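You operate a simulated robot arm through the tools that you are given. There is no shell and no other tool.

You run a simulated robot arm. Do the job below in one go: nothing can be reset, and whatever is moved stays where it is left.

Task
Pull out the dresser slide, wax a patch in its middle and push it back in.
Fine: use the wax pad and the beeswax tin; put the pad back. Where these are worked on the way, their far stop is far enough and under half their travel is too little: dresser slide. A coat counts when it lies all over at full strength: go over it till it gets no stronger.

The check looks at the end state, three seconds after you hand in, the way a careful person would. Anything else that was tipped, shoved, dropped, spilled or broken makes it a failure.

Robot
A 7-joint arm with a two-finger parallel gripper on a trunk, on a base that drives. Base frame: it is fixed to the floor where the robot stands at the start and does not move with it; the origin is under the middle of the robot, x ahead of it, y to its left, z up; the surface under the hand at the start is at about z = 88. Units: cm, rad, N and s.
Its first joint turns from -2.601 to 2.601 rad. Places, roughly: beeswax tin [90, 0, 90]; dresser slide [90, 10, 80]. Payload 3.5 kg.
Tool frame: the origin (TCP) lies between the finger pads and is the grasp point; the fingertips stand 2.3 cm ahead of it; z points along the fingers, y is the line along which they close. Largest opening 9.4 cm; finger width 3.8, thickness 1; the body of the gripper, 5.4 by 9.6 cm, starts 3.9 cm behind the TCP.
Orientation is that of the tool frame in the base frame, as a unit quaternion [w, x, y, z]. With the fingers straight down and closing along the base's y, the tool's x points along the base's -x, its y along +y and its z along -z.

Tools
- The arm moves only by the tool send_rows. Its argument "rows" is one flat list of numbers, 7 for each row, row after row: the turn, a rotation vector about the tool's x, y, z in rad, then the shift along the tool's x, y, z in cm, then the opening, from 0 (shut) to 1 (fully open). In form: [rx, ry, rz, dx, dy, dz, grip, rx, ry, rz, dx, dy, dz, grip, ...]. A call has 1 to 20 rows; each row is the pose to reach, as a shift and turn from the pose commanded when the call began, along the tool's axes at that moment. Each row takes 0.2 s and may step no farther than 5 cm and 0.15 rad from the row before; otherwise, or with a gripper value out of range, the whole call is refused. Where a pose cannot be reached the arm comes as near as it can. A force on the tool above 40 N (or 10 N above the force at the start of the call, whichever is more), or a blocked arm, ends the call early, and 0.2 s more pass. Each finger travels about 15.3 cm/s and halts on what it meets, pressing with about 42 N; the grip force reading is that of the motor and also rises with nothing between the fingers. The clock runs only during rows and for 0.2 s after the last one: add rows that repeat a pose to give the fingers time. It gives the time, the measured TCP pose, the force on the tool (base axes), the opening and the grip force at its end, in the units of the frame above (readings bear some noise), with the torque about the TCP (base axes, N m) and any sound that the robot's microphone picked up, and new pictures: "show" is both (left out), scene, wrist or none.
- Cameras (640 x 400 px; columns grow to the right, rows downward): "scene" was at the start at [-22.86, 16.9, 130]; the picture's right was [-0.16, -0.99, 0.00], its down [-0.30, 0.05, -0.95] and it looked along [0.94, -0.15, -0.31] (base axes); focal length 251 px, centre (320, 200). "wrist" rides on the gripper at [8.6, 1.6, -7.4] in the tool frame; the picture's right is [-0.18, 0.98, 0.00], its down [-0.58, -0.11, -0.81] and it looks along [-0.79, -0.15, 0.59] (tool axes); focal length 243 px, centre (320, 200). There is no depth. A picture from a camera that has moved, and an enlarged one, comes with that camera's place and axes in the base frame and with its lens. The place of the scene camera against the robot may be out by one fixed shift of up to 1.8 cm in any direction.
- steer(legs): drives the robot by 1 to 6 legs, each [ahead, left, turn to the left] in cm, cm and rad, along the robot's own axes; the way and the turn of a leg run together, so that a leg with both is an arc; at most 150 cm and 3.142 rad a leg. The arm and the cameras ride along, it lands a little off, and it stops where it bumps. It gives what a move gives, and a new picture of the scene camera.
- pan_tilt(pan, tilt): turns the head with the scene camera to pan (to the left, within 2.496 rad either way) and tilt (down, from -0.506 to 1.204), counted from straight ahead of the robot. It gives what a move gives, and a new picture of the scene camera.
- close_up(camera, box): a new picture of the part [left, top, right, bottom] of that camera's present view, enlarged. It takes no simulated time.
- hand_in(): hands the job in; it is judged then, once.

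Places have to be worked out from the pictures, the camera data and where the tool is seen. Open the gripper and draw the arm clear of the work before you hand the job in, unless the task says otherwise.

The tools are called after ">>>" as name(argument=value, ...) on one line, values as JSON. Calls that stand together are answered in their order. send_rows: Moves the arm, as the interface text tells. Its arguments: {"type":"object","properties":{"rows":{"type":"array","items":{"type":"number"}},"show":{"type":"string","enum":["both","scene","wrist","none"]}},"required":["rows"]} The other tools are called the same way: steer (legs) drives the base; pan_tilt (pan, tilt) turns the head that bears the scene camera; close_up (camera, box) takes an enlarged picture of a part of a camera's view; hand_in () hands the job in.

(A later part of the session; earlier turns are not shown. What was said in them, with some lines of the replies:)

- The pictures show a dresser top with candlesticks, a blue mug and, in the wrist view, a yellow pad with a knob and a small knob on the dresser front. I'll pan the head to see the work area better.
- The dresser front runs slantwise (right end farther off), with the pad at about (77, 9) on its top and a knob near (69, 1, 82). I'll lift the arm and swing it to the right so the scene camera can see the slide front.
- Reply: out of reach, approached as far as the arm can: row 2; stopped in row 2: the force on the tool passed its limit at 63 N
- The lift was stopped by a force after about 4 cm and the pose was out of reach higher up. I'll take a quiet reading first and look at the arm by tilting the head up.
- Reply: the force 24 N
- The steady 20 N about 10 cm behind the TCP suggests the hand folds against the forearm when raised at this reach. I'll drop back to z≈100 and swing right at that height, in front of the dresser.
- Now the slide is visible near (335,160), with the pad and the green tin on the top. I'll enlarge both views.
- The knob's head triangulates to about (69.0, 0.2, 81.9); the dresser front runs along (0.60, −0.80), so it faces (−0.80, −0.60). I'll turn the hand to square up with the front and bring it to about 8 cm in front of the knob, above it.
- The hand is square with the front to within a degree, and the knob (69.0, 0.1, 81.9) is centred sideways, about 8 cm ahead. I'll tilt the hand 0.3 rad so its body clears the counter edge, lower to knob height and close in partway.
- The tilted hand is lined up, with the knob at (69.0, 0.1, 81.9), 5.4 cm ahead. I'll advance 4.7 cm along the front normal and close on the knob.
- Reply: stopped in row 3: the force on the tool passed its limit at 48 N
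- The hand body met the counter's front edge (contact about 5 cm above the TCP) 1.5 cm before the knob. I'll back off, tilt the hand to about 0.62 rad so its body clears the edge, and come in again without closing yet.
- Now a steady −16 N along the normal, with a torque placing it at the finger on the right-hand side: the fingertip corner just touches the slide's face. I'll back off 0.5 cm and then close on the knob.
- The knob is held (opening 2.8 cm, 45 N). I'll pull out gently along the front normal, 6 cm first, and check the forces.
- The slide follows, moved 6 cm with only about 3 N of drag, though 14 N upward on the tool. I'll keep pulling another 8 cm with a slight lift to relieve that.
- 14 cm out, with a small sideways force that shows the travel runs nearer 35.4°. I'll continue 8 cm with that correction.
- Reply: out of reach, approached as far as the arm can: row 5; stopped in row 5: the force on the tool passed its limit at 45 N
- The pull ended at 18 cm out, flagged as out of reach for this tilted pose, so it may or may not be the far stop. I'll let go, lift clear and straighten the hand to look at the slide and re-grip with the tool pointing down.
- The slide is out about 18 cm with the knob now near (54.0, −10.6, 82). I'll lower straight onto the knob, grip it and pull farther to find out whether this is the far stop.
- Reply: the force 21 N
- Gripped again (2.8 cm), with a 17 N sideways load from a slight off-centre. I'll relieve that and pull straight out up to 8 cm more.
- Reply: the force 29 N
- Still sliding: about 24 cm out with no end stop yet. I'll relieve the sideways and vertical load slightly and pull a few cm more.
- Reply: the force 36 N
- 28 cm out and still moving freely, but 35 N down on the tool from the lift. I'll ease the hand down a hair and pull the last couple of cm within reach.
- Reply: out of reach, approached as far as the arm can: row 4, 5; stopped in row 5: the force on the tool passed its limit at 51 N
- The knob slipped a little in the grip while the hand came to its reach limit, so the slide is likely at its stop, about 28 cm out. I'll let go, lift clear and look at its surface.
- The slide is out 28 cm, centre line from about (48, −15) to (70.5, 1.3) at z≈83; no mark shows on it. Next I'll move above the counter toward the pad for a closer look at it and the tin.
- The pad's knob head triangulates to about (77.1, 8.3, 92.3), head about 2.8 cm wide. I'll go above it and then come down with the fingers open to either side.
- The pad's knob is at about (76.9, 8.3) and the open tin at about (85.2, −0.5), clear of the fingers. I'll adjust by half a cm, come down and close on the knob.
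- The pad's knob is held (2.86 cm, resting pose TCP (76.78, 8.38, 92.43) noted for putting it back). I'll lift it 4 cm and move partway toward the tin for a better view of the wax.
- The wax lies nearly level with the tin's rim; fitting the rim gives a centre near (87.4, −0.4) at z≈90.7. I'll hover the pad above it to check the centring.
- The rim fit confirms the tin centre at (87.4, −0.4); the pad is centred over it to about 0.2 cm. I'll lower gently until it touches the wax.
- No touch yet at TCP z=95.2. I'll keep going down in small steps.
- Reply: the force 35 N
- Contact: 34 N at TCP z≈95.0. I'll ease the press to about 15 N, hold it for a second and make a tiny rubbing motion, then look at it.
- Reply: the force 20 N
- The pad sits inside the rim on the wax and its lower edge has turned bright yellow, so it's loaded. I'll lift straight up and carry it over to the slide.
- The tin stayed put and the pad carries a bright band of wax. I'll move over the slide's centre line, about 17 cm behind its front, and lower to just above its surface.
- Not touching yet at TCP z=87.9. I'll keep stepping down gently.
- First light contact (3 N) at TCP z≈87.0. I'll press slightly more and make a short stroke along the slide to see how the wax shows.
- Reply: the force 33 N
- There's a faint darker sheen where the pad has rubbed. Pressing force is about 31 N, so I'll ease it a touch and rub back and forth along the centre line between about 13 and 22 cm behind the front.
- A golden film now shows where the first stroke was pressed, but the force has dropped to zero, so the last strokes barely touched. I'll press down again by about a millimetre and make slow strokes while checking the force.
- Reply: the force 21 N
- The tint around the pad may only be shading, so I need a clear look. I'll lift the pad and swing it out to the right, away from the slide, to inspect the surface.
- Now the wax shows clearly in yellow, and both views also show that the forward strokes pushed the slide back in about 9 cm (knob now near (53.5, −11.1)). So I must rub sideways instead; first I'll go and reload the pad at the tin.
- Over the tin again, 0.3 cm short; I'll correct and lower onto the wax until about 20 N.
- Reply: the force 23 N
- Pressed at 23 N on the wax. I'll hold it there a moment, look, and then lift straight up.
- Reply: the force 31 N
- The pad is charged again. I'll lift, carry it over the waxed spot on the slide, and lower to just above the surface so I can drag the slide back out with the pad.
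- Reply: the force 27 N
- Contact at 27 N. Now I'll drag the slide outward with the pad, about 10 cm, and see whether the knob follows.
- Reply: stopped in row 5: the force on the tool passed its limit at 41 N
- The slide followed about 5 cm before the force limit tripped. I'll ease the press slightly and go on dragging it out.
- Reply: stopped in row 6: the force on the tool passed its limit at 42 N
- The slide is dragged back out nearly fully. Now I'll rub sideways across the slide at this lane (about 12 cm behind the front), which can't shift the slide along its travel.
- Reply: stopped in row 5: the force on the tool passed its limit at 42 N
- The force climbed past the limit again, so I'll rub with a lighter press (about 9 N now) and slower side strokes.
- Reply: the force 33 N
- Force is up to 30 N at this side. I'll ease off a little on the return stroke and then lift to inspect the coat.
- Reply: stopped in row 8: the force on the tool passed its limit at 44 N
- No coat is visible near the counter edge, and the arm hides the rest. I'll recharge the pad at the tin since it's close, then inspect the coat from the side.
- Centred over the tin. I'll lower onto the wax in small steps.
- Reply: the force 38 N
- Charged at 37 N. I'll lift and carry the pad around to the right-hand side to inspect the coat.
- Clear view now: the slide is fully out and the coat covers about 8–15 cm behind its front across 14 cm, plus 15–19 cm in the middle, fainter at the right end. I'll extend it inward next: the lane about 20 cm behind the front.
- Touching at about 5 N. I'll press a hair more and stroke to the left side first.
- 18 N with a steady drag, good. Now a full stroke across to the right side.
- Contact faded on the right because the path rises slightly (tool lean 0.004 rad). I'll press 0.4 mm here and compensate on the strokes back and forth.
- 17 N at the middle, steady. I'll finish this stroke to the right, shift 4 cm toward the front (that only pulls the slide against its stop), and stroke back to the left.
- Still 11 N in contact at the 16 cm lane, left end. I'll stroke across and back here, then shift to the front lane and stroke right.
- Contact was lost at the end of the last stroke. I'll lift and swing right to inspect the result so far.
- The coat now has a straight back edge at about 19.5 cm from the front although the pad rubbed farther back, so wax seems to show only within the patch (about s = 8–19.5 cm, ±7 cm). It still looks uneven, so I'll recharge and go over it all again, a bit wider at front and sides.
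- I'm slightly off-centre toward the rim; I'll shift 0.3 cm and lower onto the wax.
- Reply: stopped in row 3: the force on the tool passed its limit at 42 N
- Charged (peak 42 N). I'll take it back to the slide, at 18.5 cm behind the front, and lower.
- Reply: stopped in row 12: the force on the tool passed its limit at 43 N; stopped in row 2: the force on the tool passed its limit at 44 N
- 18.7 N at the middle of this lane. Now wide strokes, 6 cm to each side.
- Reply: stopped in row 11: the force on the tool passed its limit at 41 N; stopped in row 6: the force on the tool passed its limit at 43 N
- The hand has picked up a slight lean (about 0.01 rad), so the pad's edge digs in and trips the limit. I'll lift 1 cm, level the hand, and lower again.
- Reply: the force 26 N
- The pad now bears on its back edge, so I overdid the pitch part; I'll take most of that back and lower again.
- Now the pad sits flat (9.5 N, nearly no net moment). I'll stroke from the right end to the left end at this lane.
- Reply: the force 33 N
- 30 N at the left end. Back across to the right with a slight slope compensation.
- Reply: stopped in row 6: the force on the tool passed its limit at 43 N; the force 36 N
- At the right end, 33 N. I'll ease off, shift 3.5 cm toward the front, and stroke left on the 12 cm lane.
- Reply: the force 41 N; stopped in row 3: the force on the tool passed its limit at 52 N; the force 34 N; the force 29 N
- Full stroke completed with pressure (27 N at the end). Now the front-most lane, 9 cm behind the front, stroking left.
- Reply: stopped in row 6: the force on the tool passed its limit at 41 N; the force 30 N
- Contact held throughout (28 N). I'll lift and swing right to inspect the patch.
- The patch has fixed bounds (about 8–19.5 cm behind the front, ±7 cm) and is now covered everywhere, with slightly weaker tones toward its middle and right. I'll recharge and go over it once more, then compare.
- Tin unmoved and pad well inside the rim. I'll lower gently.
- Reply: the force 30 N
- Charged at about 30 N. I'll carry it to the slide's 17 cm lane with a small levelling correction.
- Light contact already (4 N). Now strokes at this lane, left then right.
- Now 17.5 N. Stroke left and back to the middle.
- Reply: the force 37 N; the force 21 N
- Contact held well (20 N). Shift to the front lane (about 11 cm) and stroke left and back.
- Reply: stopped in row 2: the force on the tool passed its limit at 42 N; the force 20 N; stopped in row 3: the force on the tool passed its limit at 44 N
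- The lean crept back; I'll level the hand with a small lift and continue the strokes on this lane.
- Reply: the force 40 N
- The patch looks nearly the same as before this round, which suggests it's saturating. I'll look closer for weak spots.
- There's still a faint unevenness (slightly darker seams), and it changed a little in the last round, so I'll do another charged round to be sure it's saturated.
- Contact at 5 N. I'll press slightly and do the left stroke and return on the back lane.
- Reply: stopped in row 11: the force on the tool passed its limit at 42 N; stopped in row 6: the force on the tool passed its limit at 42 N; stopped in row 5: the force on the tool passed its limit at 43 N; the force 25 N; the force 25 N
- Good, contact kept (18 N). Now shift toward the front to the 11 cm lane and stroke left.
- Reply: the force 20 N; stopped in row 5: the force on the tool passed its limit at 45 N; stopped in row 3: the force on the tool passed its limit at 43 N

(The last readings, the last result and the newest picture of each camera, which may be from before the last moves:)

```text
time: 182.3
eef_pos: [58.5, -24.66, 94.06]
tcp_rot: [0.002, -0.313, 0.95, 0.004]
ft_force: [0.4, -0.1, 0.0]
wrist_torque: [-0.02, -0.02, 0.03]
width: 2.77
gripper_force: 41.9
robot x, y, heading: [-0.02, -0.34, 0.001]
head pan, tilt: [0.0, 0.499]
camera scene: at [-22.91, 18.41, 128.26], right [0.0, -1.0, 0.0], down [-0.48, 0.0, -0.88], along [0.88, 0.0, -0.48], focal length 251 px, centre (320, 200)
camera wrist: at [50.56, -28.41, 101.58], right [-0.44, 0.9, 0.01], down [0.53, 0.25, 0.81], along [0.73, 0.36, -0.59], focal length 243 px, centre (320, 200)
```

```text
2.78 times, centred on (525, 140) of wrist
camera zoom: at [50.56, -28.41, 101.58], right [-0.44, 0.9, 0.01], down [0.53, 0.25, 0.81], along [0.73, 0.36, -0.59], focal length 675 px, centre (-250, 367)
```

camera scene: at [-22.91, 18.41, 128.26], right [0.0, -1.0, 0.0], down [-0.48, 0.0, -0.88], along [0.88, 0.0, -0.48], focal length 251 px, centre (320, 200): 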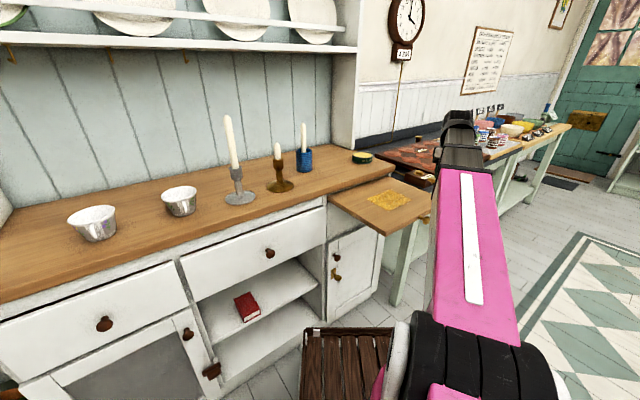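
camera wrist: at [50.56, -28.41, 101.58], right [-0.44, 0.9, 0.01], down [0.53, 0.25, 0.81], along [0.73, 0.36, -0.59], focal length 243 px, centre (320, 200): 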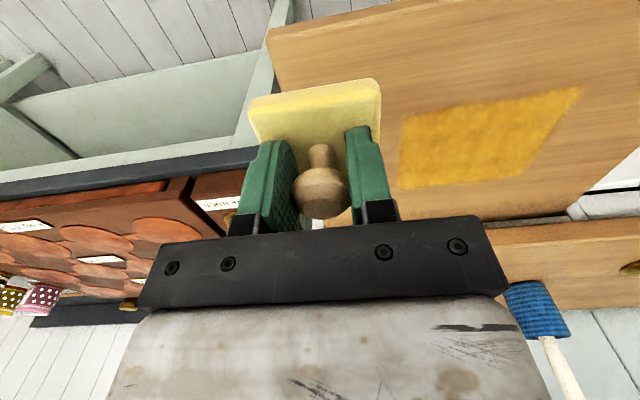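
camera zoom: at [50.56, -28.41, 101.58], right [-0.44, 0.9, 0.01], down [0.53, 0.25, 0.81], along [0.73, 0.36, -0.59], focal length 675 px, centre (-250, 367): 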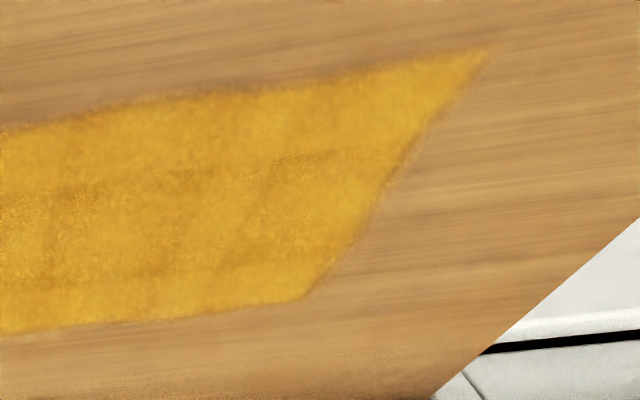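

The same tones and seams as in the previous inspection, so the coat has stopped getting stronger and covers the whole patch. Now I'll take the pad back to its spot at (76.8, 8.4) on the counter.

>>> send_rows(rows=[0, 0, 0, -2, 0.9, -2.5, 0, 0, 0, 0, -5, 2.3, -5, 0, 0, 0, 0, -9, 4.1, -5, 0, 0, 0, 0, -13, 6, -5, 0, 0, 0, 0, -17, 7.8, -5, 0, 0, 0, 0, -21, 9.6, -5, 0, 0, 0, 0, -25, 11.4, -5, 0, 0, 0, 0, -29, 13.3, -5, 0, 0, 0, 0, -32, 14.6, -5, 0, 0, 0, 0, -34.3, 15.7, -5, 0, 0, 0, 0, -34.3, 15.7, -2, 0], show="both")

>>> close_up(camera="scene", box=[310, 110, 430, 190])

```text
time: 184.7
eef_pos: [76.8, 8.47, 96.35]
tcp_rot: [0.003, -0.313, 0.95, 0.003]
ft_force: [-0.4, -0.4, 0.3]
wrist_torque: [0.02, -0.03, -0.01]
width: 2.79
gripper_force: 41.9
robot x, y, heading: [-0.17, -0.26, -0.003]
head pan, tilt: [0.0, 0.499]
camera scene: at [-22.91, 18.42, 128.26], right [0.0, -1.0, 0.0], down [-0.48, 0.0, -0.88], along [0.88, 0.0, -0.48], focal length 251 px, centre (320, 200)
camera wrist: at [68.92, 4.69, 103.86], right [-0.44, 0.9, 0.01], down [0.53, 0.25, 0.81], along [0.73, 0.36, -0.59], focal length 243 px, centre (320, 200)
```

scene: 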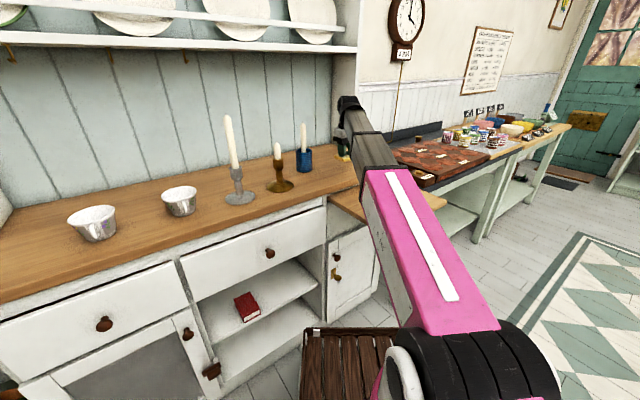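
wrist: 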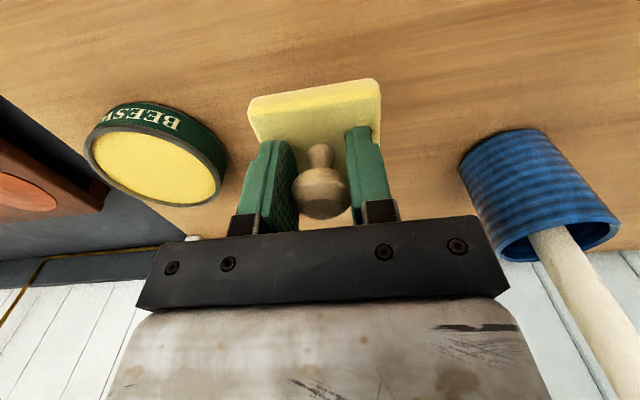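

```text
5.00 times, centred on (370, 150) of scene
camera zoom: at [-22.91, 18.42, 128.26], right [0.0, -1.0, 0.0], down [-0.48, 0.0, -0.88], along [0.88, 0.0, -0.48], focal length 1255 px, centre (70, 450)
```

zoom: 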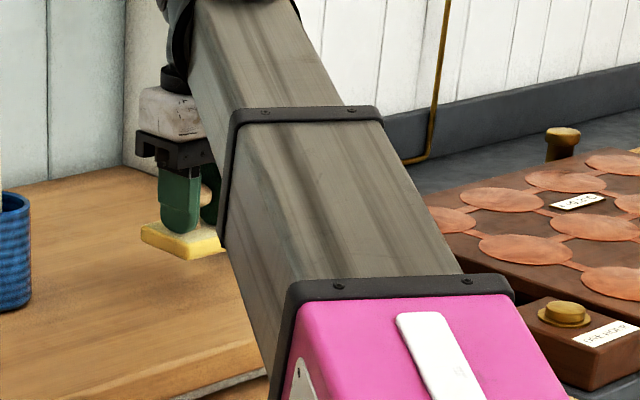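

Right above its old spot. I'll lower it down gently.

>>> send_rows(rows=[0, 0, 0, 0, -0.1, 2, 0, 0, 0, 0, 0, -0.1, 3.4, 0, 0, 0, 0, 0, -0.1, 3.8, 0, 0, 0, 0, 0, -0.1, 3.9, 0], show="none")

>>> send_rows(rows=[0, 0, 0, 0, 0, 0.08, 0, 0, 0, 0, 0, 0, 0.14, 0, 0, 0, 0, 0, 0, 0.14, 0], show="none")

```text
time: 185.7
eef_pos: [76.88, 8.34, 92.48]
tcp_rot: [0.003, -0.313, 0.95, 0.003]
ft_force: [0.2, 0.1, -0.2]
wrist_torque: [0.04, 0.01, -0.01]
width: 2.75
gripper_force: 42.5
robot x, y, heading: [0.07, 0.04, 0.002]
head pan, tilt: [0.0, 0.499]
```

```text
time: 186.5
eef_pos: [76.76, 8.34, 92.3]
tcp_rot: [0.003, -0.314, 0.95, 0.004]
ft_force: [-0.2, 1.0, -0.4]
wrist_torque: [0.02, 0.0, 0.05]
width: 2.79
gripper_force: 41.9
robot x, y, heading: [0.3, -0.06, -0.004]
head pan, tilt: [0.0, 0.499]
```

>>> send_rows(rows=[0, 0, 0, 0, 0, 0.08, 0, 0, 0, 0, 0, 0, 0.14, 0, 0, 0, 0, 0, 0, 0.14, 0], show="none")

```text
time: 187.3
eef_pos: [76.94, 8.5, 92.24]
tcp_rot: [0.003, -0.313, 0.95, 0.004]
ft_force: [-0.5, -0.1, -0.2]
wrist_torque: [0.02, 0.01, 0.03]
width: 2.76
gripper_force: 41.7
robot x, y, heading: [0.25, 0.11, 0.001]
head pan, tilt: [0.0, 0.499]
```

>>> send_rows(rows=[0, 0, 0, 0, 0, 0.06, 0, 0, 0, 0, 0, 0, 0.1, 0, 0, 0, 0, 0, 0, 0.1, 0], show="none")

```text
time: 188.1
eef_pos: [76.87, 8.32, 92.16]
tcp_rot: [0.002, -0.313, 0.95, 0.003]
ft_force: [0.5, 0.2, -0.4]
wrist_torque: [0.03, -0.02, 0.0]
width: 2.79
gripper_force: 42.1
robot x, y, heading: [0.34, 0.0, 0.001]
head pan, tilt: [0.0, 0.499]
```

>>> send_rows(rows=[0, 0, 0, 0, 0, 0.05, 0, 0, 0, 0, 0, 0, 0.1, 0, 0, 0, 0, 0, 0, 0.1, 0], show="none")

```text
time: 188.9
eef_pos: [76.86, 8.31, 91.98]
tcp_rot: [0.003, -0.314, 0.95, 0.004]
ft_force: [1.4, 0.2, 1.8]
wrist_torque: [-0.12, -0.03, 0.03]
width: 2.78
gripper_force: 42.2
robot x, y, heading: [0.36, 0.12, 0.002]
head pan, tilt: [0.0, 0.499]
```

The pad rests on the counter (1.8 N). I'll open the fingers, wait, and lift straight up.

>>> send_rows(rows=[0, 0, 0, 0, 0, 0, 0.4, 0, 0, 0, 0, 0, 0, 0.65, 0, 0, 0, 0, 0, 0, 0.75, 0, 0, 0, 0, 0, 0, 0.75, 0, 0, 0, 0, 0, -2, 0.75, 0, 0, 0, 0, 0, -5, 0.75, 0, 0, 0, 0, 0, -7, 0.75], show="both")

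>>> close_up(camera="scene", box=[310, 110, 430, 190])

```text
time: 190.5
eef_pos: [76.81, 8.42, 99.0]
tcp_rot: [0.003, -0.314, 0.95, 0.004]
ft_force: [0.3, -0.9, 0.4]
wrist_torque: [0.0, 0.0, 0.0]
width: 7.06
gripper_force: 0.1
robot x, y, heading: [0.24, -0.36, 0.0]
head pan, tilt: [0.0, 0.499]
camera scene: at [-22.91, 18.42, 128.26], right [0.0, -1.0, 0.0], down [-0.48, 0.0, -0.88], along [0.88, 0.0, -0.48], focal length 251 px, centre (320, 200)
camera wrist: at [68.97, 4.55, 106.47], right [-0.44, 0.9, 0.01], down [0.53, 0.25, 0.81], along [0.73, 0.36, -0.59], focal length 243 px, centre (320, 200)
```

scene: 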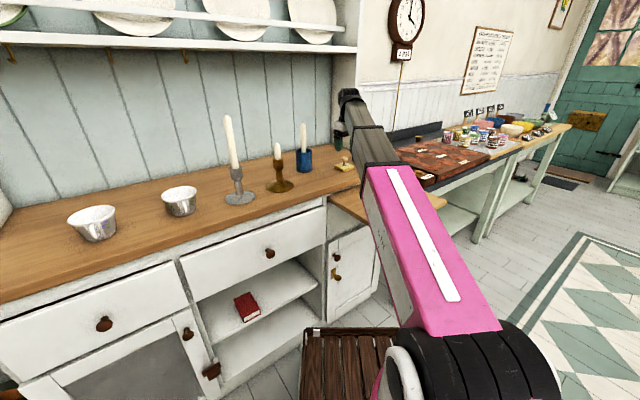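
wrist: 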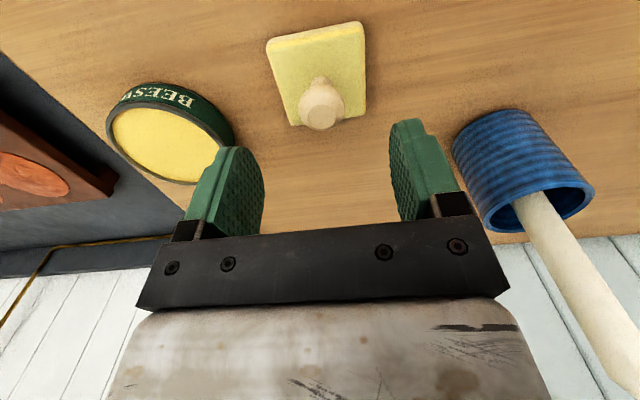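

```text
5.00 times, centred on (370, 150) of scene
camera zoom: at [-22.91, 18.42, 128.26], right [0.0, -1.0, 0.0], down [-0.48, 0.0, -0.88], along [0.88, 0.0, -0.48], focal length 1255 px, centre (70, 450)
```

zoom: 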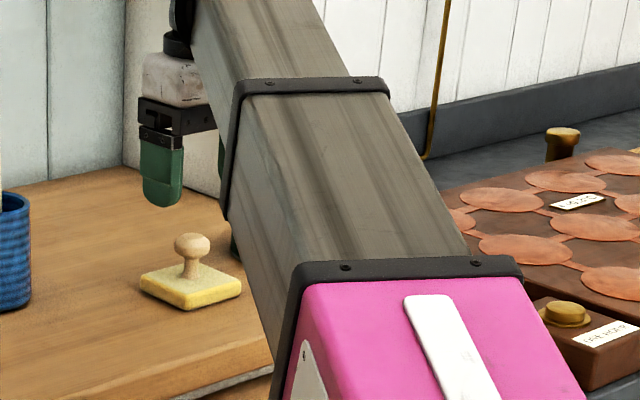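

The pad stands upright on its old spot and the tin is in place. Next I'll go over to the slide's knob, hand pointing down, with open fingers, and take a last look at the patch on the way.

>>> send_rows(rows=[0, 0, 0, 4.3, -0.2, 0, 1, 0, 0, 0, 8.7, -0.4, 0, 1, 0, 0, 0, 13, -0.6, 0, 1, 0, 0, 0, 17.4, -0.8, 0, 1, 0, 0, 0, 21.8, -1, 1, 1, 0, 0, 0, 26.1, -1.2, 2.5, 1, 0, 0, 0, 30.5, -1.4, 4, 1, 0, 0, 0, 34.8, -1.6, 5.5, 1, 0, 0, 0, 38.2, -1.8, 7, 1], show="both")

>>> close_up(camera="scene", box=[346, 163, 442, 223])

```text
time: 192.5
eef_pos: [47.52, -15.72, 91.79]
tcp_rot: [0.002, -0.313, 0.95, 0.004]
ft_force: [-0.3, -0.6, 0.2]
wrist_torque: [0.03, -0.01, 0.0]
width: 9.38
gripper_force: 0.0
robot x, y, heading: [-0.24, 0.07, 0.001]
head pan, tilt: [0.0, 0.499]
camera scene: at [-22.91, 18.41, 128.26], right [0.0, -1.0, 0.0], down [-0.48, 0.0, -0.88], along [0.88, 0.0, -0.48], focal length 251 px, centre (320, 200)
camera wrist: at [39.5, -19.44, 99.21], right [-0.44, 0.9, 0.01], down [0.53, 0.25, 0.81], along [0.73, 0.36, -0.59], focal length 243 px, centre (320, 200)
```

scene: 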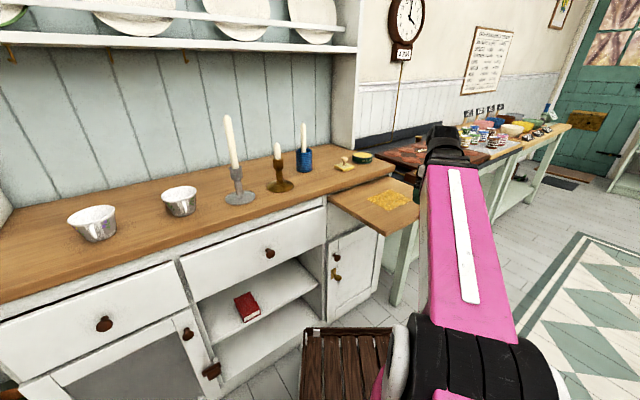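
wrist: 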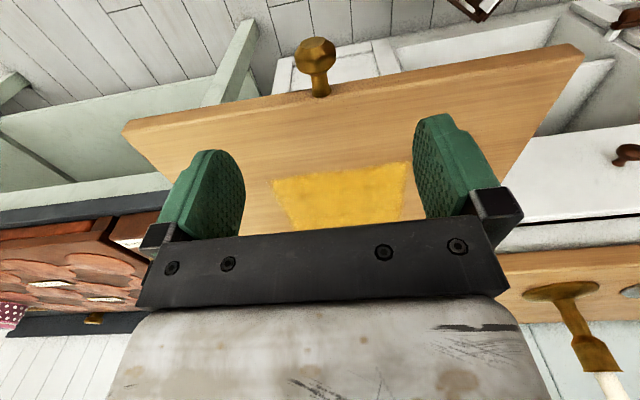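

```text
6.67 times, centred on (394, 193) of scene
camera zoom: at [-22.91, 18.41, 128.26], right [0.0, -1.0, 0.0], down [-0.48, 0.0, -0.88], along [0.88, 0.0, -0.48], focal length 1674 px, centre (-173, 247)
```

zoom: 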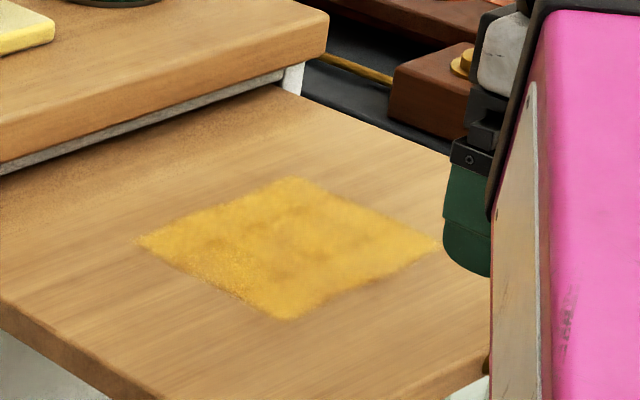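

I'll take one enlarged look at the patch from this close view before pushing the slide in.

>>> close_up(camera="wrist", box=[240, 140, 440, 240])

>>> close_up(camera="scene", box=[362, 184, 418, 214])

```text
3.20 times, centred on (340, 190) of wrist
camera zoom: at [39.5, -19.44, 99.21], right [-0.44, 0.9, 0.01], down [0.53, 0.25, 0.81], along [0.73, 0.36, -0.59], focal length 776 px, centre (256, 232)
```

zoom: 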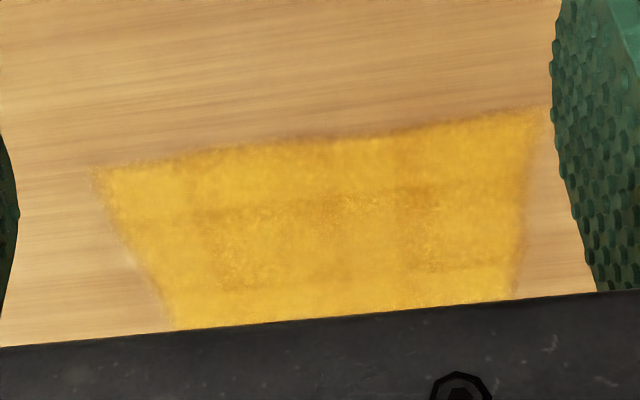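

```text
11.43 times, centred on (390, 199) of scene
camera zoom: at [-22.91, 18.41, 128.26], right [0.0, -1.0, 0.0], down [-0.48, 0.0, -0.88], along [0.88, 0.0, -0.48], focal length 2869 px, centre (-480, 211)
```

zoom: 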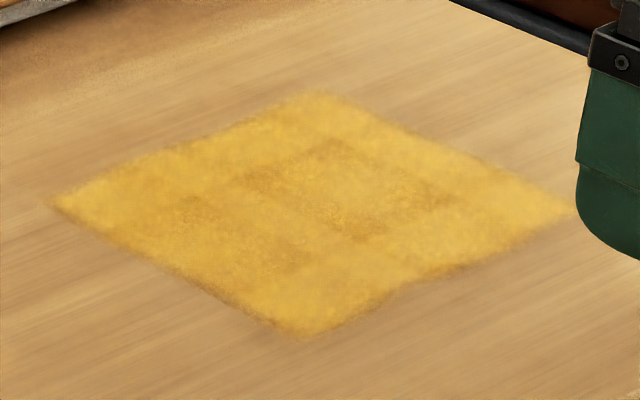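

The middle of the patch still has a slightly different, grainier tone than the rim. I'll enlarge it further to judge whether it's weaker.

>>> close_up(camera="wrist", box=[265, 165, 345, 225])

>>> close_up(camera="wrist", box=[335, 155, 415, 225])

```text
6.67 times, centred on (305, 195) of wrist
camera zoom: at [39.5, -19.44, 99.21], right [-0.44, 0.9, 0.01], down [0.53, 0.25, 0.81], along [0.73, 0.36, -0.59], focal length 1618 px, centre (420, 233)
```

zoom: 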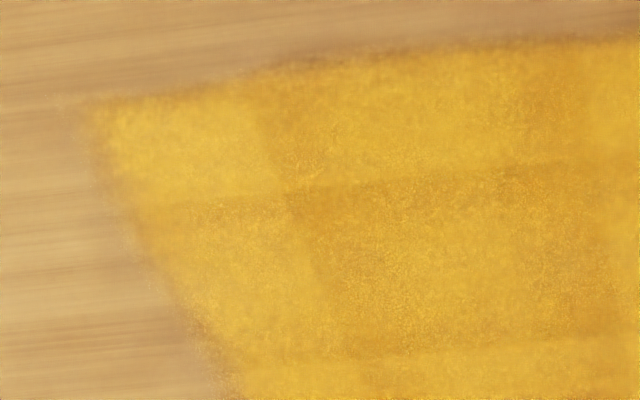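

```text
5.71 times, centred on (375, 190) of wrist
camera zoom: at [39.5, -19.44, 99.21], right [-0.44, 0.9, 0.01], down [0.53, 0.25, 0.81], along [0.73, 0.36, -0.59], focal length 1386 px, centre (6, 257)
```

zoom: 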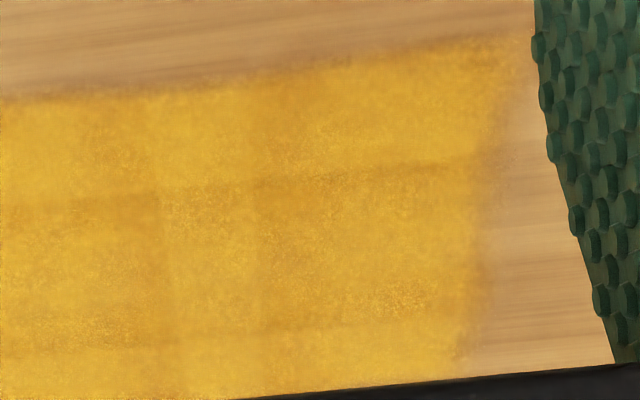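

The grid-like seams were identical over the last two rounds, so they're part of how the full coat looks; it isn't getting stronger. Now I'll lower onto the knob (46.2, −16.3, 82), grip it and push the slide in.

>>> send_rows(rows=[0, 0, 0, 0.8, 0.1, 3, 1, 0, 0, 0, 1.46, 0.15, 6.5, 1, 0, 0, 0, 1.46, 0.15, 9.3, 1, 0, 0, 0, 1.46, 0.15, 9.3, 0.6, 0, 0, 0, 1.46, 0.15, 9.3, 0.2, 0, 0, 0, 1.46, 0.15, 9.3, 0, 0, 0, 0, 1.46, 0.15, 9.3, 0], show="wrist")

```text
time: 194.1
eef_pos: [46.14, -16.56, 82.36]
tcp_rot: [0.004, -0.311, 0.95, 0.002]
ft_force: [19.2, -30.1, -20.5]
wrist_torque: [-0.38, 0.15, -0.8]
width: 2.77
gripper_force: 45.2
robot x, y, heading: [0.37, 0.14, -0.001]
head pan, tilt: [0.0, 0.499]
camera wrist: at [38.3, -20.29, 89.79], right [-0.43, 0.9, 0.0], down [0.53, 0.25, 0.81], along [0.73, 0.35, -0.59], focal length 243 px, centre (320, 200)
```

wrist: 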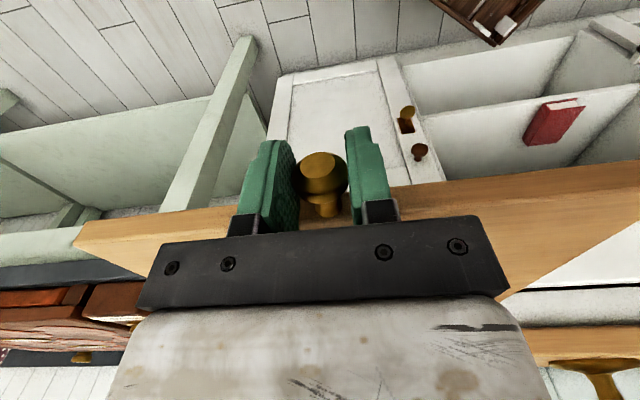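

The knob is gripped but loaded 35 N sideways by my small offset. I'll relieve that first and then push inward gently.

>>> send_rows(rows=[0, 0, 0, 0, -0.12, 0.02, 0, 0, 0, 0, 0, -0.24, 0.04, 0, 0, 0, 0, -0.3, -0.24, 0.04, 0], show="none")

```text
time: 194.9
eef_pos: [46.29, -16.21, 82.23]
tcp_rot: [0.003, -0.312, 0.95, 0.003]
ft_force: [5.3, -14.5, -2.6]
wrist_torque: [-0.27, -0.05, -0.6]
width: 2.79
gripper_force: 45.1
robot x, y, heading: [0.21, 0.06, -0.001]
head pan, tilt: [0.0, 0.499]
```

>>> send_rows(rows=[0, 0, 0, -0.6, -0.06, 0, 0, 0, 0, 0, -1.8, -0.08, 0, 0, 0, 0, 0, -3, -0.09, 0, 0, 0, 0, 0, -4.2, -0.1, 0, 0, 0, 0, 0, -5.4, -0.11, 0, 0, 0, 0, 0, -6.6, -0.12, 0, 0, 0, 0, 0, -7.8, -0.13, 0, 0], show="wrist")

```text
time: 196.0
eef_pos: [49.89, -13.87, 82.23]
tcp_rot: [0.002, -0.312, 0.95, 0.004]
ft_force: [5.6, 0.1, -11.5]
wrist_torque: [-0.19, 0.4, -0.41]
width: 2.76
gripper_force: 44.8
robot x, y, heading: [-0.01, 0.42, 0.001]
head pan, tilt: [0.0, 0.499]
stopped in row 5: the force on the tool passed its limit at 43 N (the readings are from after the stop); the commanded pose is now the measured one
camera wrist: at [42.02, -17.65, 89.81], right [-0.44, 0.9, 0.01], down [0.53, 0.25, 0.81], along [0.73, 0.36, -0.59], focal length 243 px, centre (320, 200)
```

wrist: 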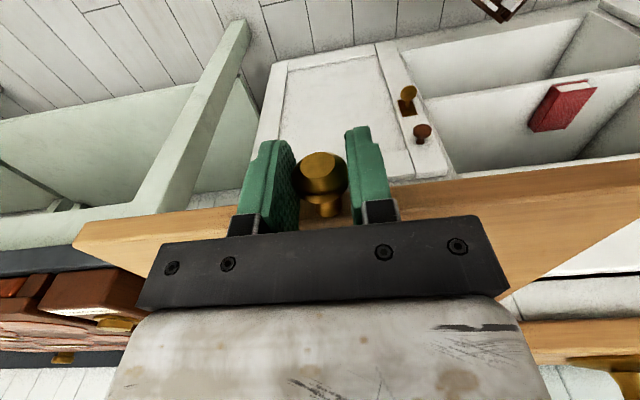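

Moved in 4 cm before the limit tripped on side load; it's relaxed now. I'll continue in slower steps.

>>> send_rows(rows=[0, 0, 0, -0.8, 0, 0.03, 0, 0, 0, 0, -1.6, 0, 0.03, 0, 0, 0, 0, -2.4, 0, 0.03, 0, 0, 0, 0, -3.2, 0, 0.03, 0, 0, 0, 0, -4, 0, 0.03, 0], show="none")

```text
time: 197.2
eef_pos: [52.97, -11.59, 82.37]
tcp_rot: [0.001, -0.313, 0.95, 0.005]
ft_force: [-0.6, -6.1, -38.6]
wrist_torque: [0.06, -0.24, -0.84]
width: 2.76
gripper_force: 44.7
robot x, y, heading: [0.15, 0.27, -0.003]
head pan, tilt: [0.0, 0.499]
```

Now 39 N downward: the hand path is rising slightly. I'll lower by a millimetre and keep pushing with slope compensation.

>>> send_rows(rows=[0, 0, 0, 0, 0, 0.06, 0, 0, 0, 0, -0.8, 0, 0.1, 0, 0, 0, 0, -1.6, 0, 0.105, 0, 0, 0, 0, -2.4, 0, 0.11, 0, 0, 0, 0, -3.2, 0, 0.115, 0, 0, 0, 0, -4, 0, 0.12, 0], show="none")

```text
time: 198.6
eef_pos: [56.42, -9.2, 82.41]
tcp_rot: [0.003, -0.314, 0.95, 0.004]
ft_force: [3.8, -9.6, 4.8]
wrist_torque: [0.12, -0.19, -0.45]
width: 2.78
gripper_force: 45.5
robot x, y, heading: [0.33, -0.29, -0.004]
head pan, tilt: [0.0, 0.499]
```

12 cm in, forces low. I'll keep pushing another 5.5 cm with the hand down.

>>> send_rows(rows=[0, 0, 0, -0.8, -0.05, 0.005, 0, 0, 0, 0, -1.6, -0.06, 0.01, 0, 0, 0, 0, -2.4, -0.07, 0.015, 0, 0, 0, 0, -3.2, -0.07, 0.02, 0, 0, 0, 0, -4, -0.07, 0.025, 0, 0, 0, 0, -4.8, -0.07, 0.03, 0, 0, 0, 0, -5.5, -0.07, 0.035, 0], show="wrist")

```text
time: 200.3
eef_pos: [60.77, -5.91, 82.19]
tcp_rot: [0.002, -0.312, 0.95, 0.003]
ft_force: [-1.2, -2.4, 7.4]
wrist_torque: [0.29, -0.28, -0.16]
width: 2.77
gripper_force: 45.7
robot x, y, heading: [-0.17, -0.11, 0.003]
head pan, tilt: [0.0, 0.499]
stopped in row 7: the force on the tool passed its limit at 41 N (the readings are from after the stop); the commanded pose is now the measured one
camera wrist: at [52.92, -9.7, 89.72], right [-0.44, 0.9, 0.01], down [0.53, 0.25, 0.81], along [0.73, 0.36, -0.59], focal length 243 px, centre (320, 200)
```

wrist: 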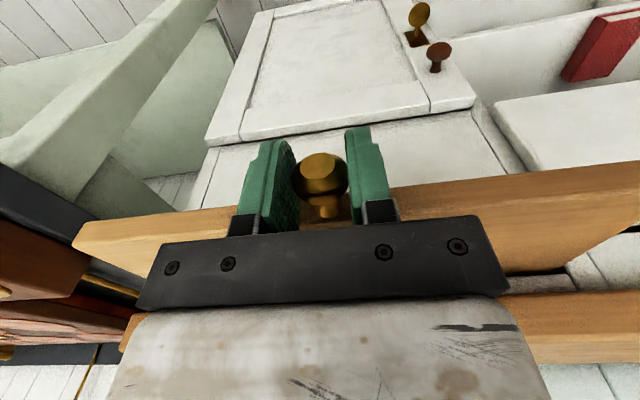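

>>> send_rows(rows=[0, 0, 0, -0.7, 0, 0, 0, 0, 0, 0, -1.4, 0, 0.005, 0, 0, 0, 0, -2.1, 0, 0.008, 0, 0, 0, 0, -2.8, 0, 0.01, 0, 0, 0, 0, -3.5, 0, 0.012, 0, 0, 0, 0, -4.2, 0, 0.015, 0, 0, 0, 0, -5, 0, 0.02, 0], show="both")

```text
time: 201.9
eef_pos: [64.92, -3.1, 82.29]
tcp_rot: [0.003, -0.312, 0.95, 0.003]
ft_force: [3.4, -8.2, 31.7]
wrist_torque: [-0.39, 0.41, -0.3]
width: 2.76
gripper_force: 45.0
robot x, y, heading: [-0.01, 0.28, -0.001]
head pan, tilt: [0.0, 0.499]
camera scene: at [-22.95, 18.39, 128.25], right [0.0, -1.0, 0.0], down [-0.48, 0.0, -0.88], along [0.88, 0.0, -0.48], focal length 251 px, centre (320, 200)
camera wrist: at [56.96, -6.76, 89.72], right [-0.44, 0.9, 0.0], down [0.53, 0.25, 0.81], along [0.73, 0.36, -0.59], focal length 243 px, centre (320, 200)
```

scene: 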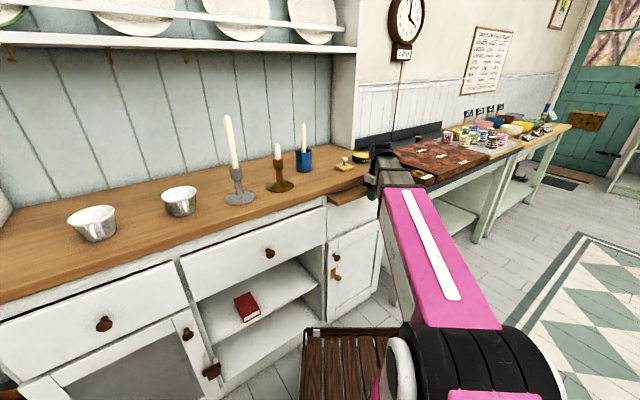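
wrist: 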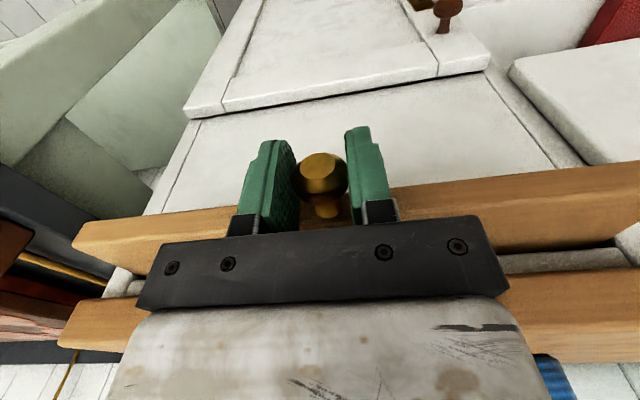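

About 5 cm left. I'll open, back off, tilt the hand to 0.62 rad again so its body clears the counter edge, and move back up to the knob.

>>> send_rows(rows=[0, 0, 0, 0, 0, -0.04, 0, 0, 0, 0, 0, 0, -0.04, 0.5, 0, 0, 0, 0, 0, -0.04, 1, 0, 0, 0, 0, 0, -0.04, 1, 0, 0, 0, 2, 0, -0.04, 1, 0, 0, 0, 4, 0, -0.04, 1, 0, -0.125, 0, 4, 0, -0.04, 1, 0, -0.25, 0, 4, 0, -0.04, 1, 0, -0.375, 0, 4, 0, -0.04, 1, 0, -0.5, 0, 4, 0, -0.04, 1, 0, -0.62, 0, 4, 0, -0.04, 1, 0, -0.62, 0, 2.5, 0, -0.04, 1], show="wrist")

```text
time: 204.5
eef_pos: [62.87, -4.41, 82.38]
tcp_rot: [0.293, -0.296, 0.904, 0.098]
ft_force: [-0.5, -0.7, -0.7]
wrist_torque: [0.0, 0.01, 0.01]
width: 9.39
gripper_force: 0.0
robot x, y, heading: [0.09, -0.08, -0.002]
head pan, tilt: [0.0, 0.499]
camera wrist: at [52.74, -9.81, 83.37], right [-0.46, 0.88, 0.11], down [0.06, -0.09, 0.99], along [0.88, 0.47, -0.01], focal length 243 px, centre (320, 200)
```

wrist: 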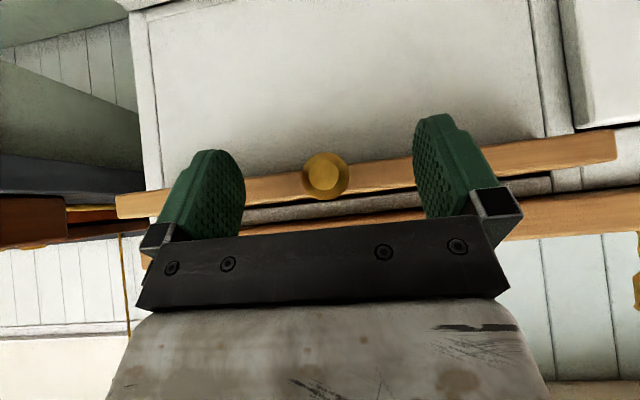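

The knob is centred, 3.1 cm ahead. I'll advance 2.2 cm and close on it.

>>> send_rows(rows=[0, 0, 0, -0.9, 0, 0.65, 1, 0, 0, 0, -1.78, 0, 1.29, 1, 0, 0, 0, -1.78, 0, 1.29, 0.6, 0, 0, 0, -1.78, 0, 1.29, 0.3, 0, 0, 0, -1.78, 0, 1.29, 0, 0, 0, 0, -1.78, 0, 1.29, 0, 0, 0, 0, -1.78, 0, 1.29, 0], show="wrist")

```text
time: 206.1
eef_pos: [64.74, -3.09, 82.35]
tcp_rot: [0.292, -0.296, 0.904, 0.098]
ft_force: [7.4, -9.0, 0.5]
wrist_torque: [-0.23, 0.05, -0.54]
width: 2.8
gripper_force: 44.8
robot x, y, heading: [-0.25, 0.19, -0.0]
head pan, tilt: [0.0, 0.499]
camera wrist: at [54.61, -8.45, 83.35], right [-0.46, 0.88, 0.11], down [0.07, -0.09, 0.99], along [0.88, 0.47, -0.01], focal length 243 px, centre (320, 200)
```

wrist: 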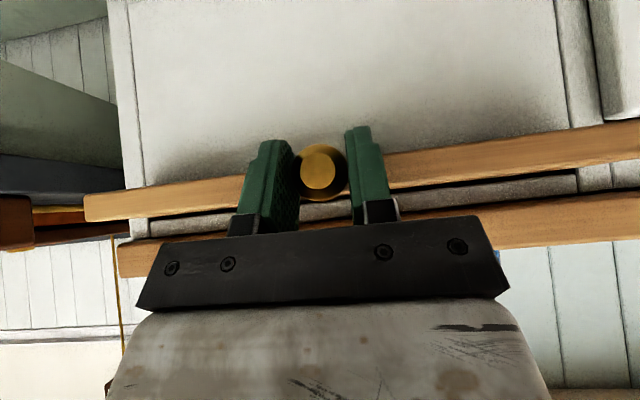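

Gripped. Now I'll push the last ~4.7 cm until it meets its inner stop.

>>> send_rows(rows=[0, 0, 0, -0.49, -0.06, 0.35, 0, 0, 0, 0, -0.97, -0.08, 0.71, 0, 0, 0, 0, -1.46, -0.08, 1.06, 0, 0, 0, 0, -1.94, -0.08, 1.41, 0, 0, 0, 0, -2.43, -0.08, 1.76, 0, 0, 0, 0, -2.91, -0.08, 2.12, 0, 0, 0, 0, -3.4, -0.08, 2.47, 0, 0, 0, 0, -3.72, -0.08, 2.7, 0], show="wrist")

```text
time: 207.9
eef_pos: [68.37, -0.36, 82.31]
tcp_rot: [0.292, -0.296, 0.904, 0.099]
ft_force: [-2.3, -4.6, 12.7]
wrist_torque: [-0.31, 0.68, -0.26]
width: 2.79
gripper_force: 45.1
robot x, y, heading: [0.01, 0.32, 0.001]
head pan, tilt: [0.0, 0.499]
camera wrist: at [58.29, -5.78, 83.34], right [-0.46, 0.88, 0.11], down [0.07, -0.09, 0.99], along [0.88, 0.47, -0.02], focal length 243 px, centre (320, 200)
```

wrist: 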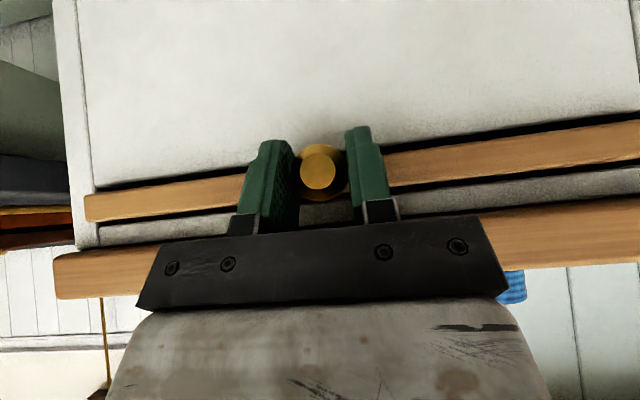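

Almost exactly the starting picture. I'll push a few more millimetres to be sure it meets the stop.

>>> send_rows(rows=[0, 0, 0, -0.16, 0, 0.12, 0, 0, 0, 0, -0.32, 0, 0.24, 0, 0, 0, 0, -0.45, 0, 0.33, 0, 0, 0, 0, -0.45, 0, 0.33, 0], show="wrist")

```text
time: 208.9
eef_pos: [68.66, -0.13, 82.34]
tcp_rot: [0.292, -0.297, 0.904, 0.098]
ft_force: [-14.1, -18.3, 23.0]
wrist_torque: [0.25, -0.51, -0.39]
width: 2.81
gripper_force: 45.3
robot x, y, heading: [0.12, 0.14, 0.001]
head pan, tilt: [0.0, 0.499]
camera wrist: at [58.6, -5.55, 83.33], right [-0.46, 0.88, 0.11], down [0.07, -0.09, 0.99], along [0.88, 0.47, -0.01], focal length 243 px, centre (320, 200)
```

wrist: 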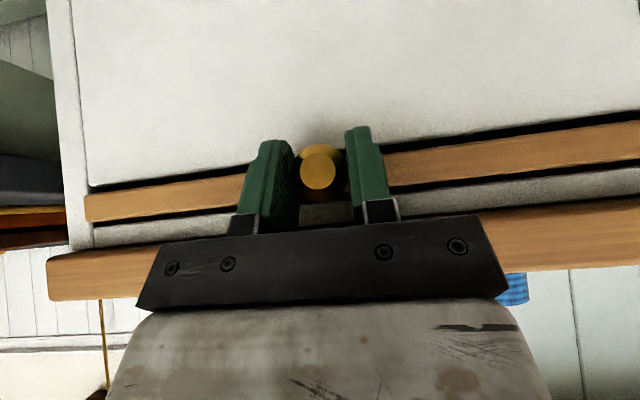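

The inner stop is felt (22 N along the travel), so the slide is fully in. I'll ease the push, open the fingers and back straight off.

>>> send_rows(rows=[0, 0, 0, 0.1, 0, -0.07, 0, 0, 0, 0, 0.1, 0, -0.07, 0.4, 0, 0, 0, 0.1, 0, -0.07, 1, 0, 0, 0, 0.1, 0, -0.07, 1, 0, 0, 0, 0.1, 0, -0.07, 1, 0, 0, 0, 1.62, 0, -1.18, 1, 0, 0, 0, 3.64, 0, -2.65, 1, 0, 0, 0, 5.66, 0, -4.1, 1], show="both")

```text
time: 210.7
eef_pos: [63.13, -4.29, 82.21]
tcp_rot: [0.292, -0.297, 0.904, 0.099]
ft_force: [0.9, 0.4, -1.3]
wrist_torque: [-0.01, -0.02, 0.0]
width: 9.42
gripper_force: 0.1
robot x, y, heading: [0.13, 0.1, -0.002]
head pan, tilt: [0.0, 0.499]
camera scene: at [-22.9, 18.41, 128.26], right [0.0, -1.0, 0.0], down [-0.48, 0.0, -0.88], along [0.88, 0.0, -0.48], focal length 251 px, centre (320, 200)
camera wrist: at [53.05, -9.58, 83.31], right [-0.46, 0.88, 0.11], down [0.07, -0.09, 0.99], along [0.88, 0.47, -0.02], focal length 243 px, centre (320, 200)
```

scene: 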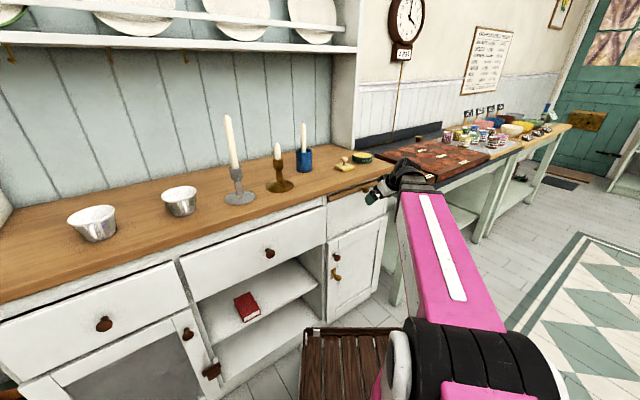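
wrist: 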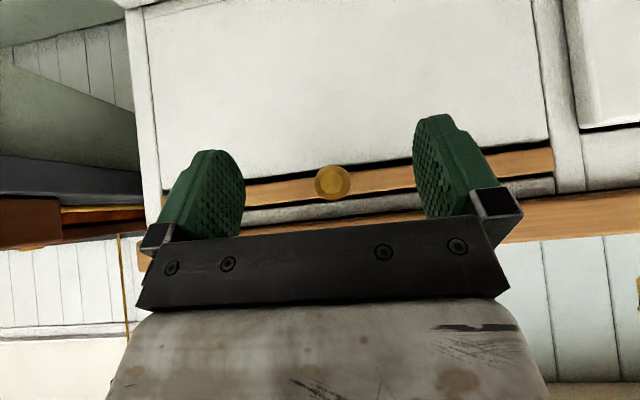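

The slide is flush and the hand is clear of the knob. I'll raise the arm and draw it off to the right for a final check of everything.

>>> send_rows(rows=[0, 0, 0, -2.0, -1, -2.9, 1, 0, 0, 0, -4.1, -3, -5.7, 1, 0, 0, 0, -6.4, -6, -8.9, 1, 0, 0.13, 0, -6.4, -10, -8.9, 1, 0, 0.26, 0, -6.4, -14, -8.9, 1, 0, 0.39, 0, -6.4, -18, -8.9, 1, 0, 0.52, 0, -6.4, -21, -8.9, 1, 0, 0.62, 0, -6.4, -22, -8.9, 1], show="both")

>>> close_up(camera="scene", box=[240, 90, 400, 190])

```text
time: 212.5
eef_pos: [76.27, -22.05, 93.12]
tcp_rot: [0.002, -0.312, 0.95, 0.003]
ft_force: [0.0, 0.6, -0.2]
wrist_torque: [0.02, -0.02, -0.02]
width: 9.4
gripper_force: 0.1
robot x, y, heading: [0.26, 0.01, -0.002]
head pan, tilt: [0.0, 0.499]
camera scene: at [-22.9, 18.41, 128.26], right [0.0, -1.0, 0.0], down [-0.48, 0.0, -0.88], along [0.88, 0.0, -0.48], focal length 251 px, centre (320, 200)
camera wrist: at [68.38, -25.89, 100.54], right [-0.44, 0.9, 0.01], down [0.53, 0.25, 0.81], along [0.73, 0.35, -0.59], focal length 243 px, centre (320, 200)
```

scene: 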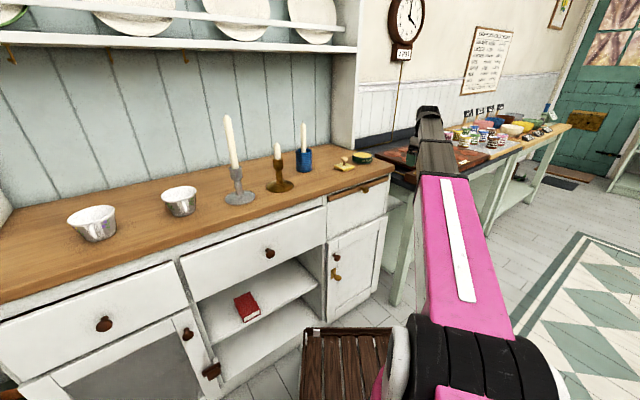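
wrist: 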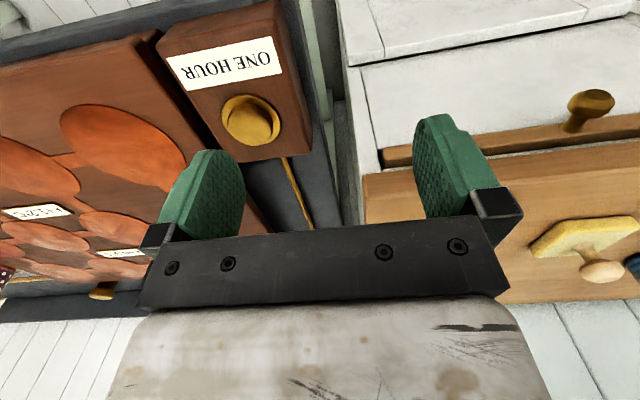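

```text
4.00 times, centred on (320, 140) of scene
camera zoom: at [-22.9, 18.41, 128.26], right [0.0, -1.0, 0.0], down [-0.48, 0.0, -0.88], along [0.88, 0.0, -0.48], focal length 1004 px, centre (320, 440)
```

zoom: 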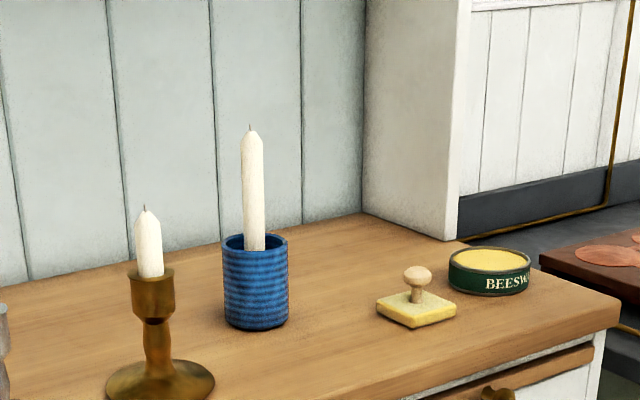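

Everything stands as at the start and the slide is in. I'll draw the arm back away from the bench and take a last close look at the slide front.

>>> send_rows(rows=[0, 0, 0, 3, 0, -2, 1, 0, 0, 0, 7, 0, -4, 1, 0, 0, 0, 11, 0, -5, 1, 0, 0, 0, 15, 0, -5, 1], show="both")

>>> close_up(camera="scene", box=[310, 140, 454, 230])

```text
time: 213.5
eef_pos: [64.15, -31.12, 97.95]
tcp_rot: [0.003, -0.314, 0.95, 0.004]
ft_force: [-0.8, -0.1, -0.1]
wrist_torque: [0.01, 0.03, 0.01]
width: 9.39
gripper_force: 0.1
robot x, y, heading: [-0.23, 0.28, -0.001]
head pan, tilt: [0.0, 0.499]
camera scene: at [-22.91, 18.4, 128.26], right [0.0, -1.0, 0.0], down [-0.48, 0.0, -0.88], along [0.88, 0.0, -0.48], focal length 251 px, centre (320, 200)
camera wrist: at [56.31, -34.84, 105.46], right [-0.44, 0.9, 0.01], down [0.53, 0.25, 0.81], along [0.73, 0.36, -0.59], focal length 243 px, centre (320, 200)
```

scene: 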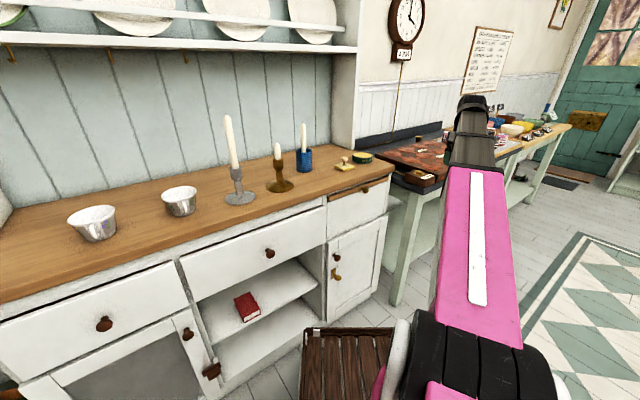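
wrist: 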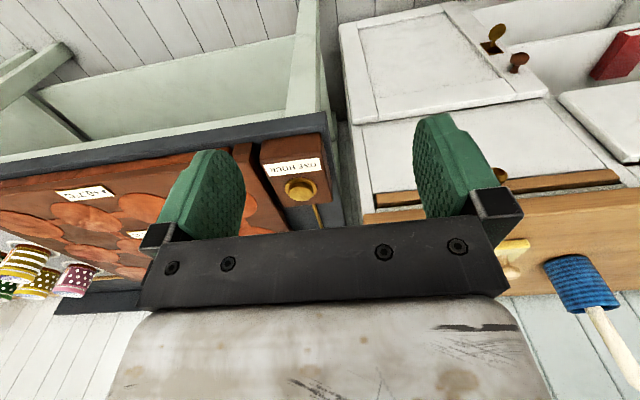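

```text
4.44 times, centred on (382, 185) of scene
camera zoom: at [-22.91, 18.4, 128.26], right [0.0, -1.0, 0.0], down [-0.48, 0.0, -0.88], along [0.88, 0.0, -0.48], focal length 1116 px, centre (44, 267)
```

zoom: 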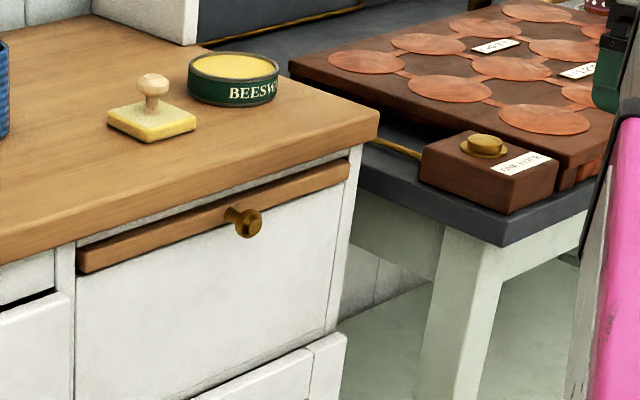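

The slide is flush, the pad and tin are in their places, nothing else has moved, and the gripper is open and clear. I'll hand the job in.

>>> hand_in()

```text
The job is handed in.
```

The job is handed in: I pulled the dresser slide out about 28 cm, waxed a patch in its middle, put the pad back and pushed the slide fully in. I don't have the check's result.

- **Coat:** Wax covers the whole patch, roughly 12 by 14 cm. I recharged the pad several times and went over it until two inspections in a row looked the same. The middle shows slightly darker, grid-like seams. I took these as how a full coat looks, but I can't confirm that from the pictures alone.
- **Slide:** My first strokes pushed it about 9 cm back in. I dragged it out again with the pad and rubbed mostly sideways after that. At the end it met its inner stop, and the front looks flush.
- **Pad and tin:** The pad stands upright within about half a centimetre of where it was. The tin hasn't moved.
- **Other contact:** Early on the gripper body bumped the counter's front edge once. I saw nothing tipped, shoved or damaged in the final pictures.

The gripper is open and the arm is clear of the dresser and the bench.
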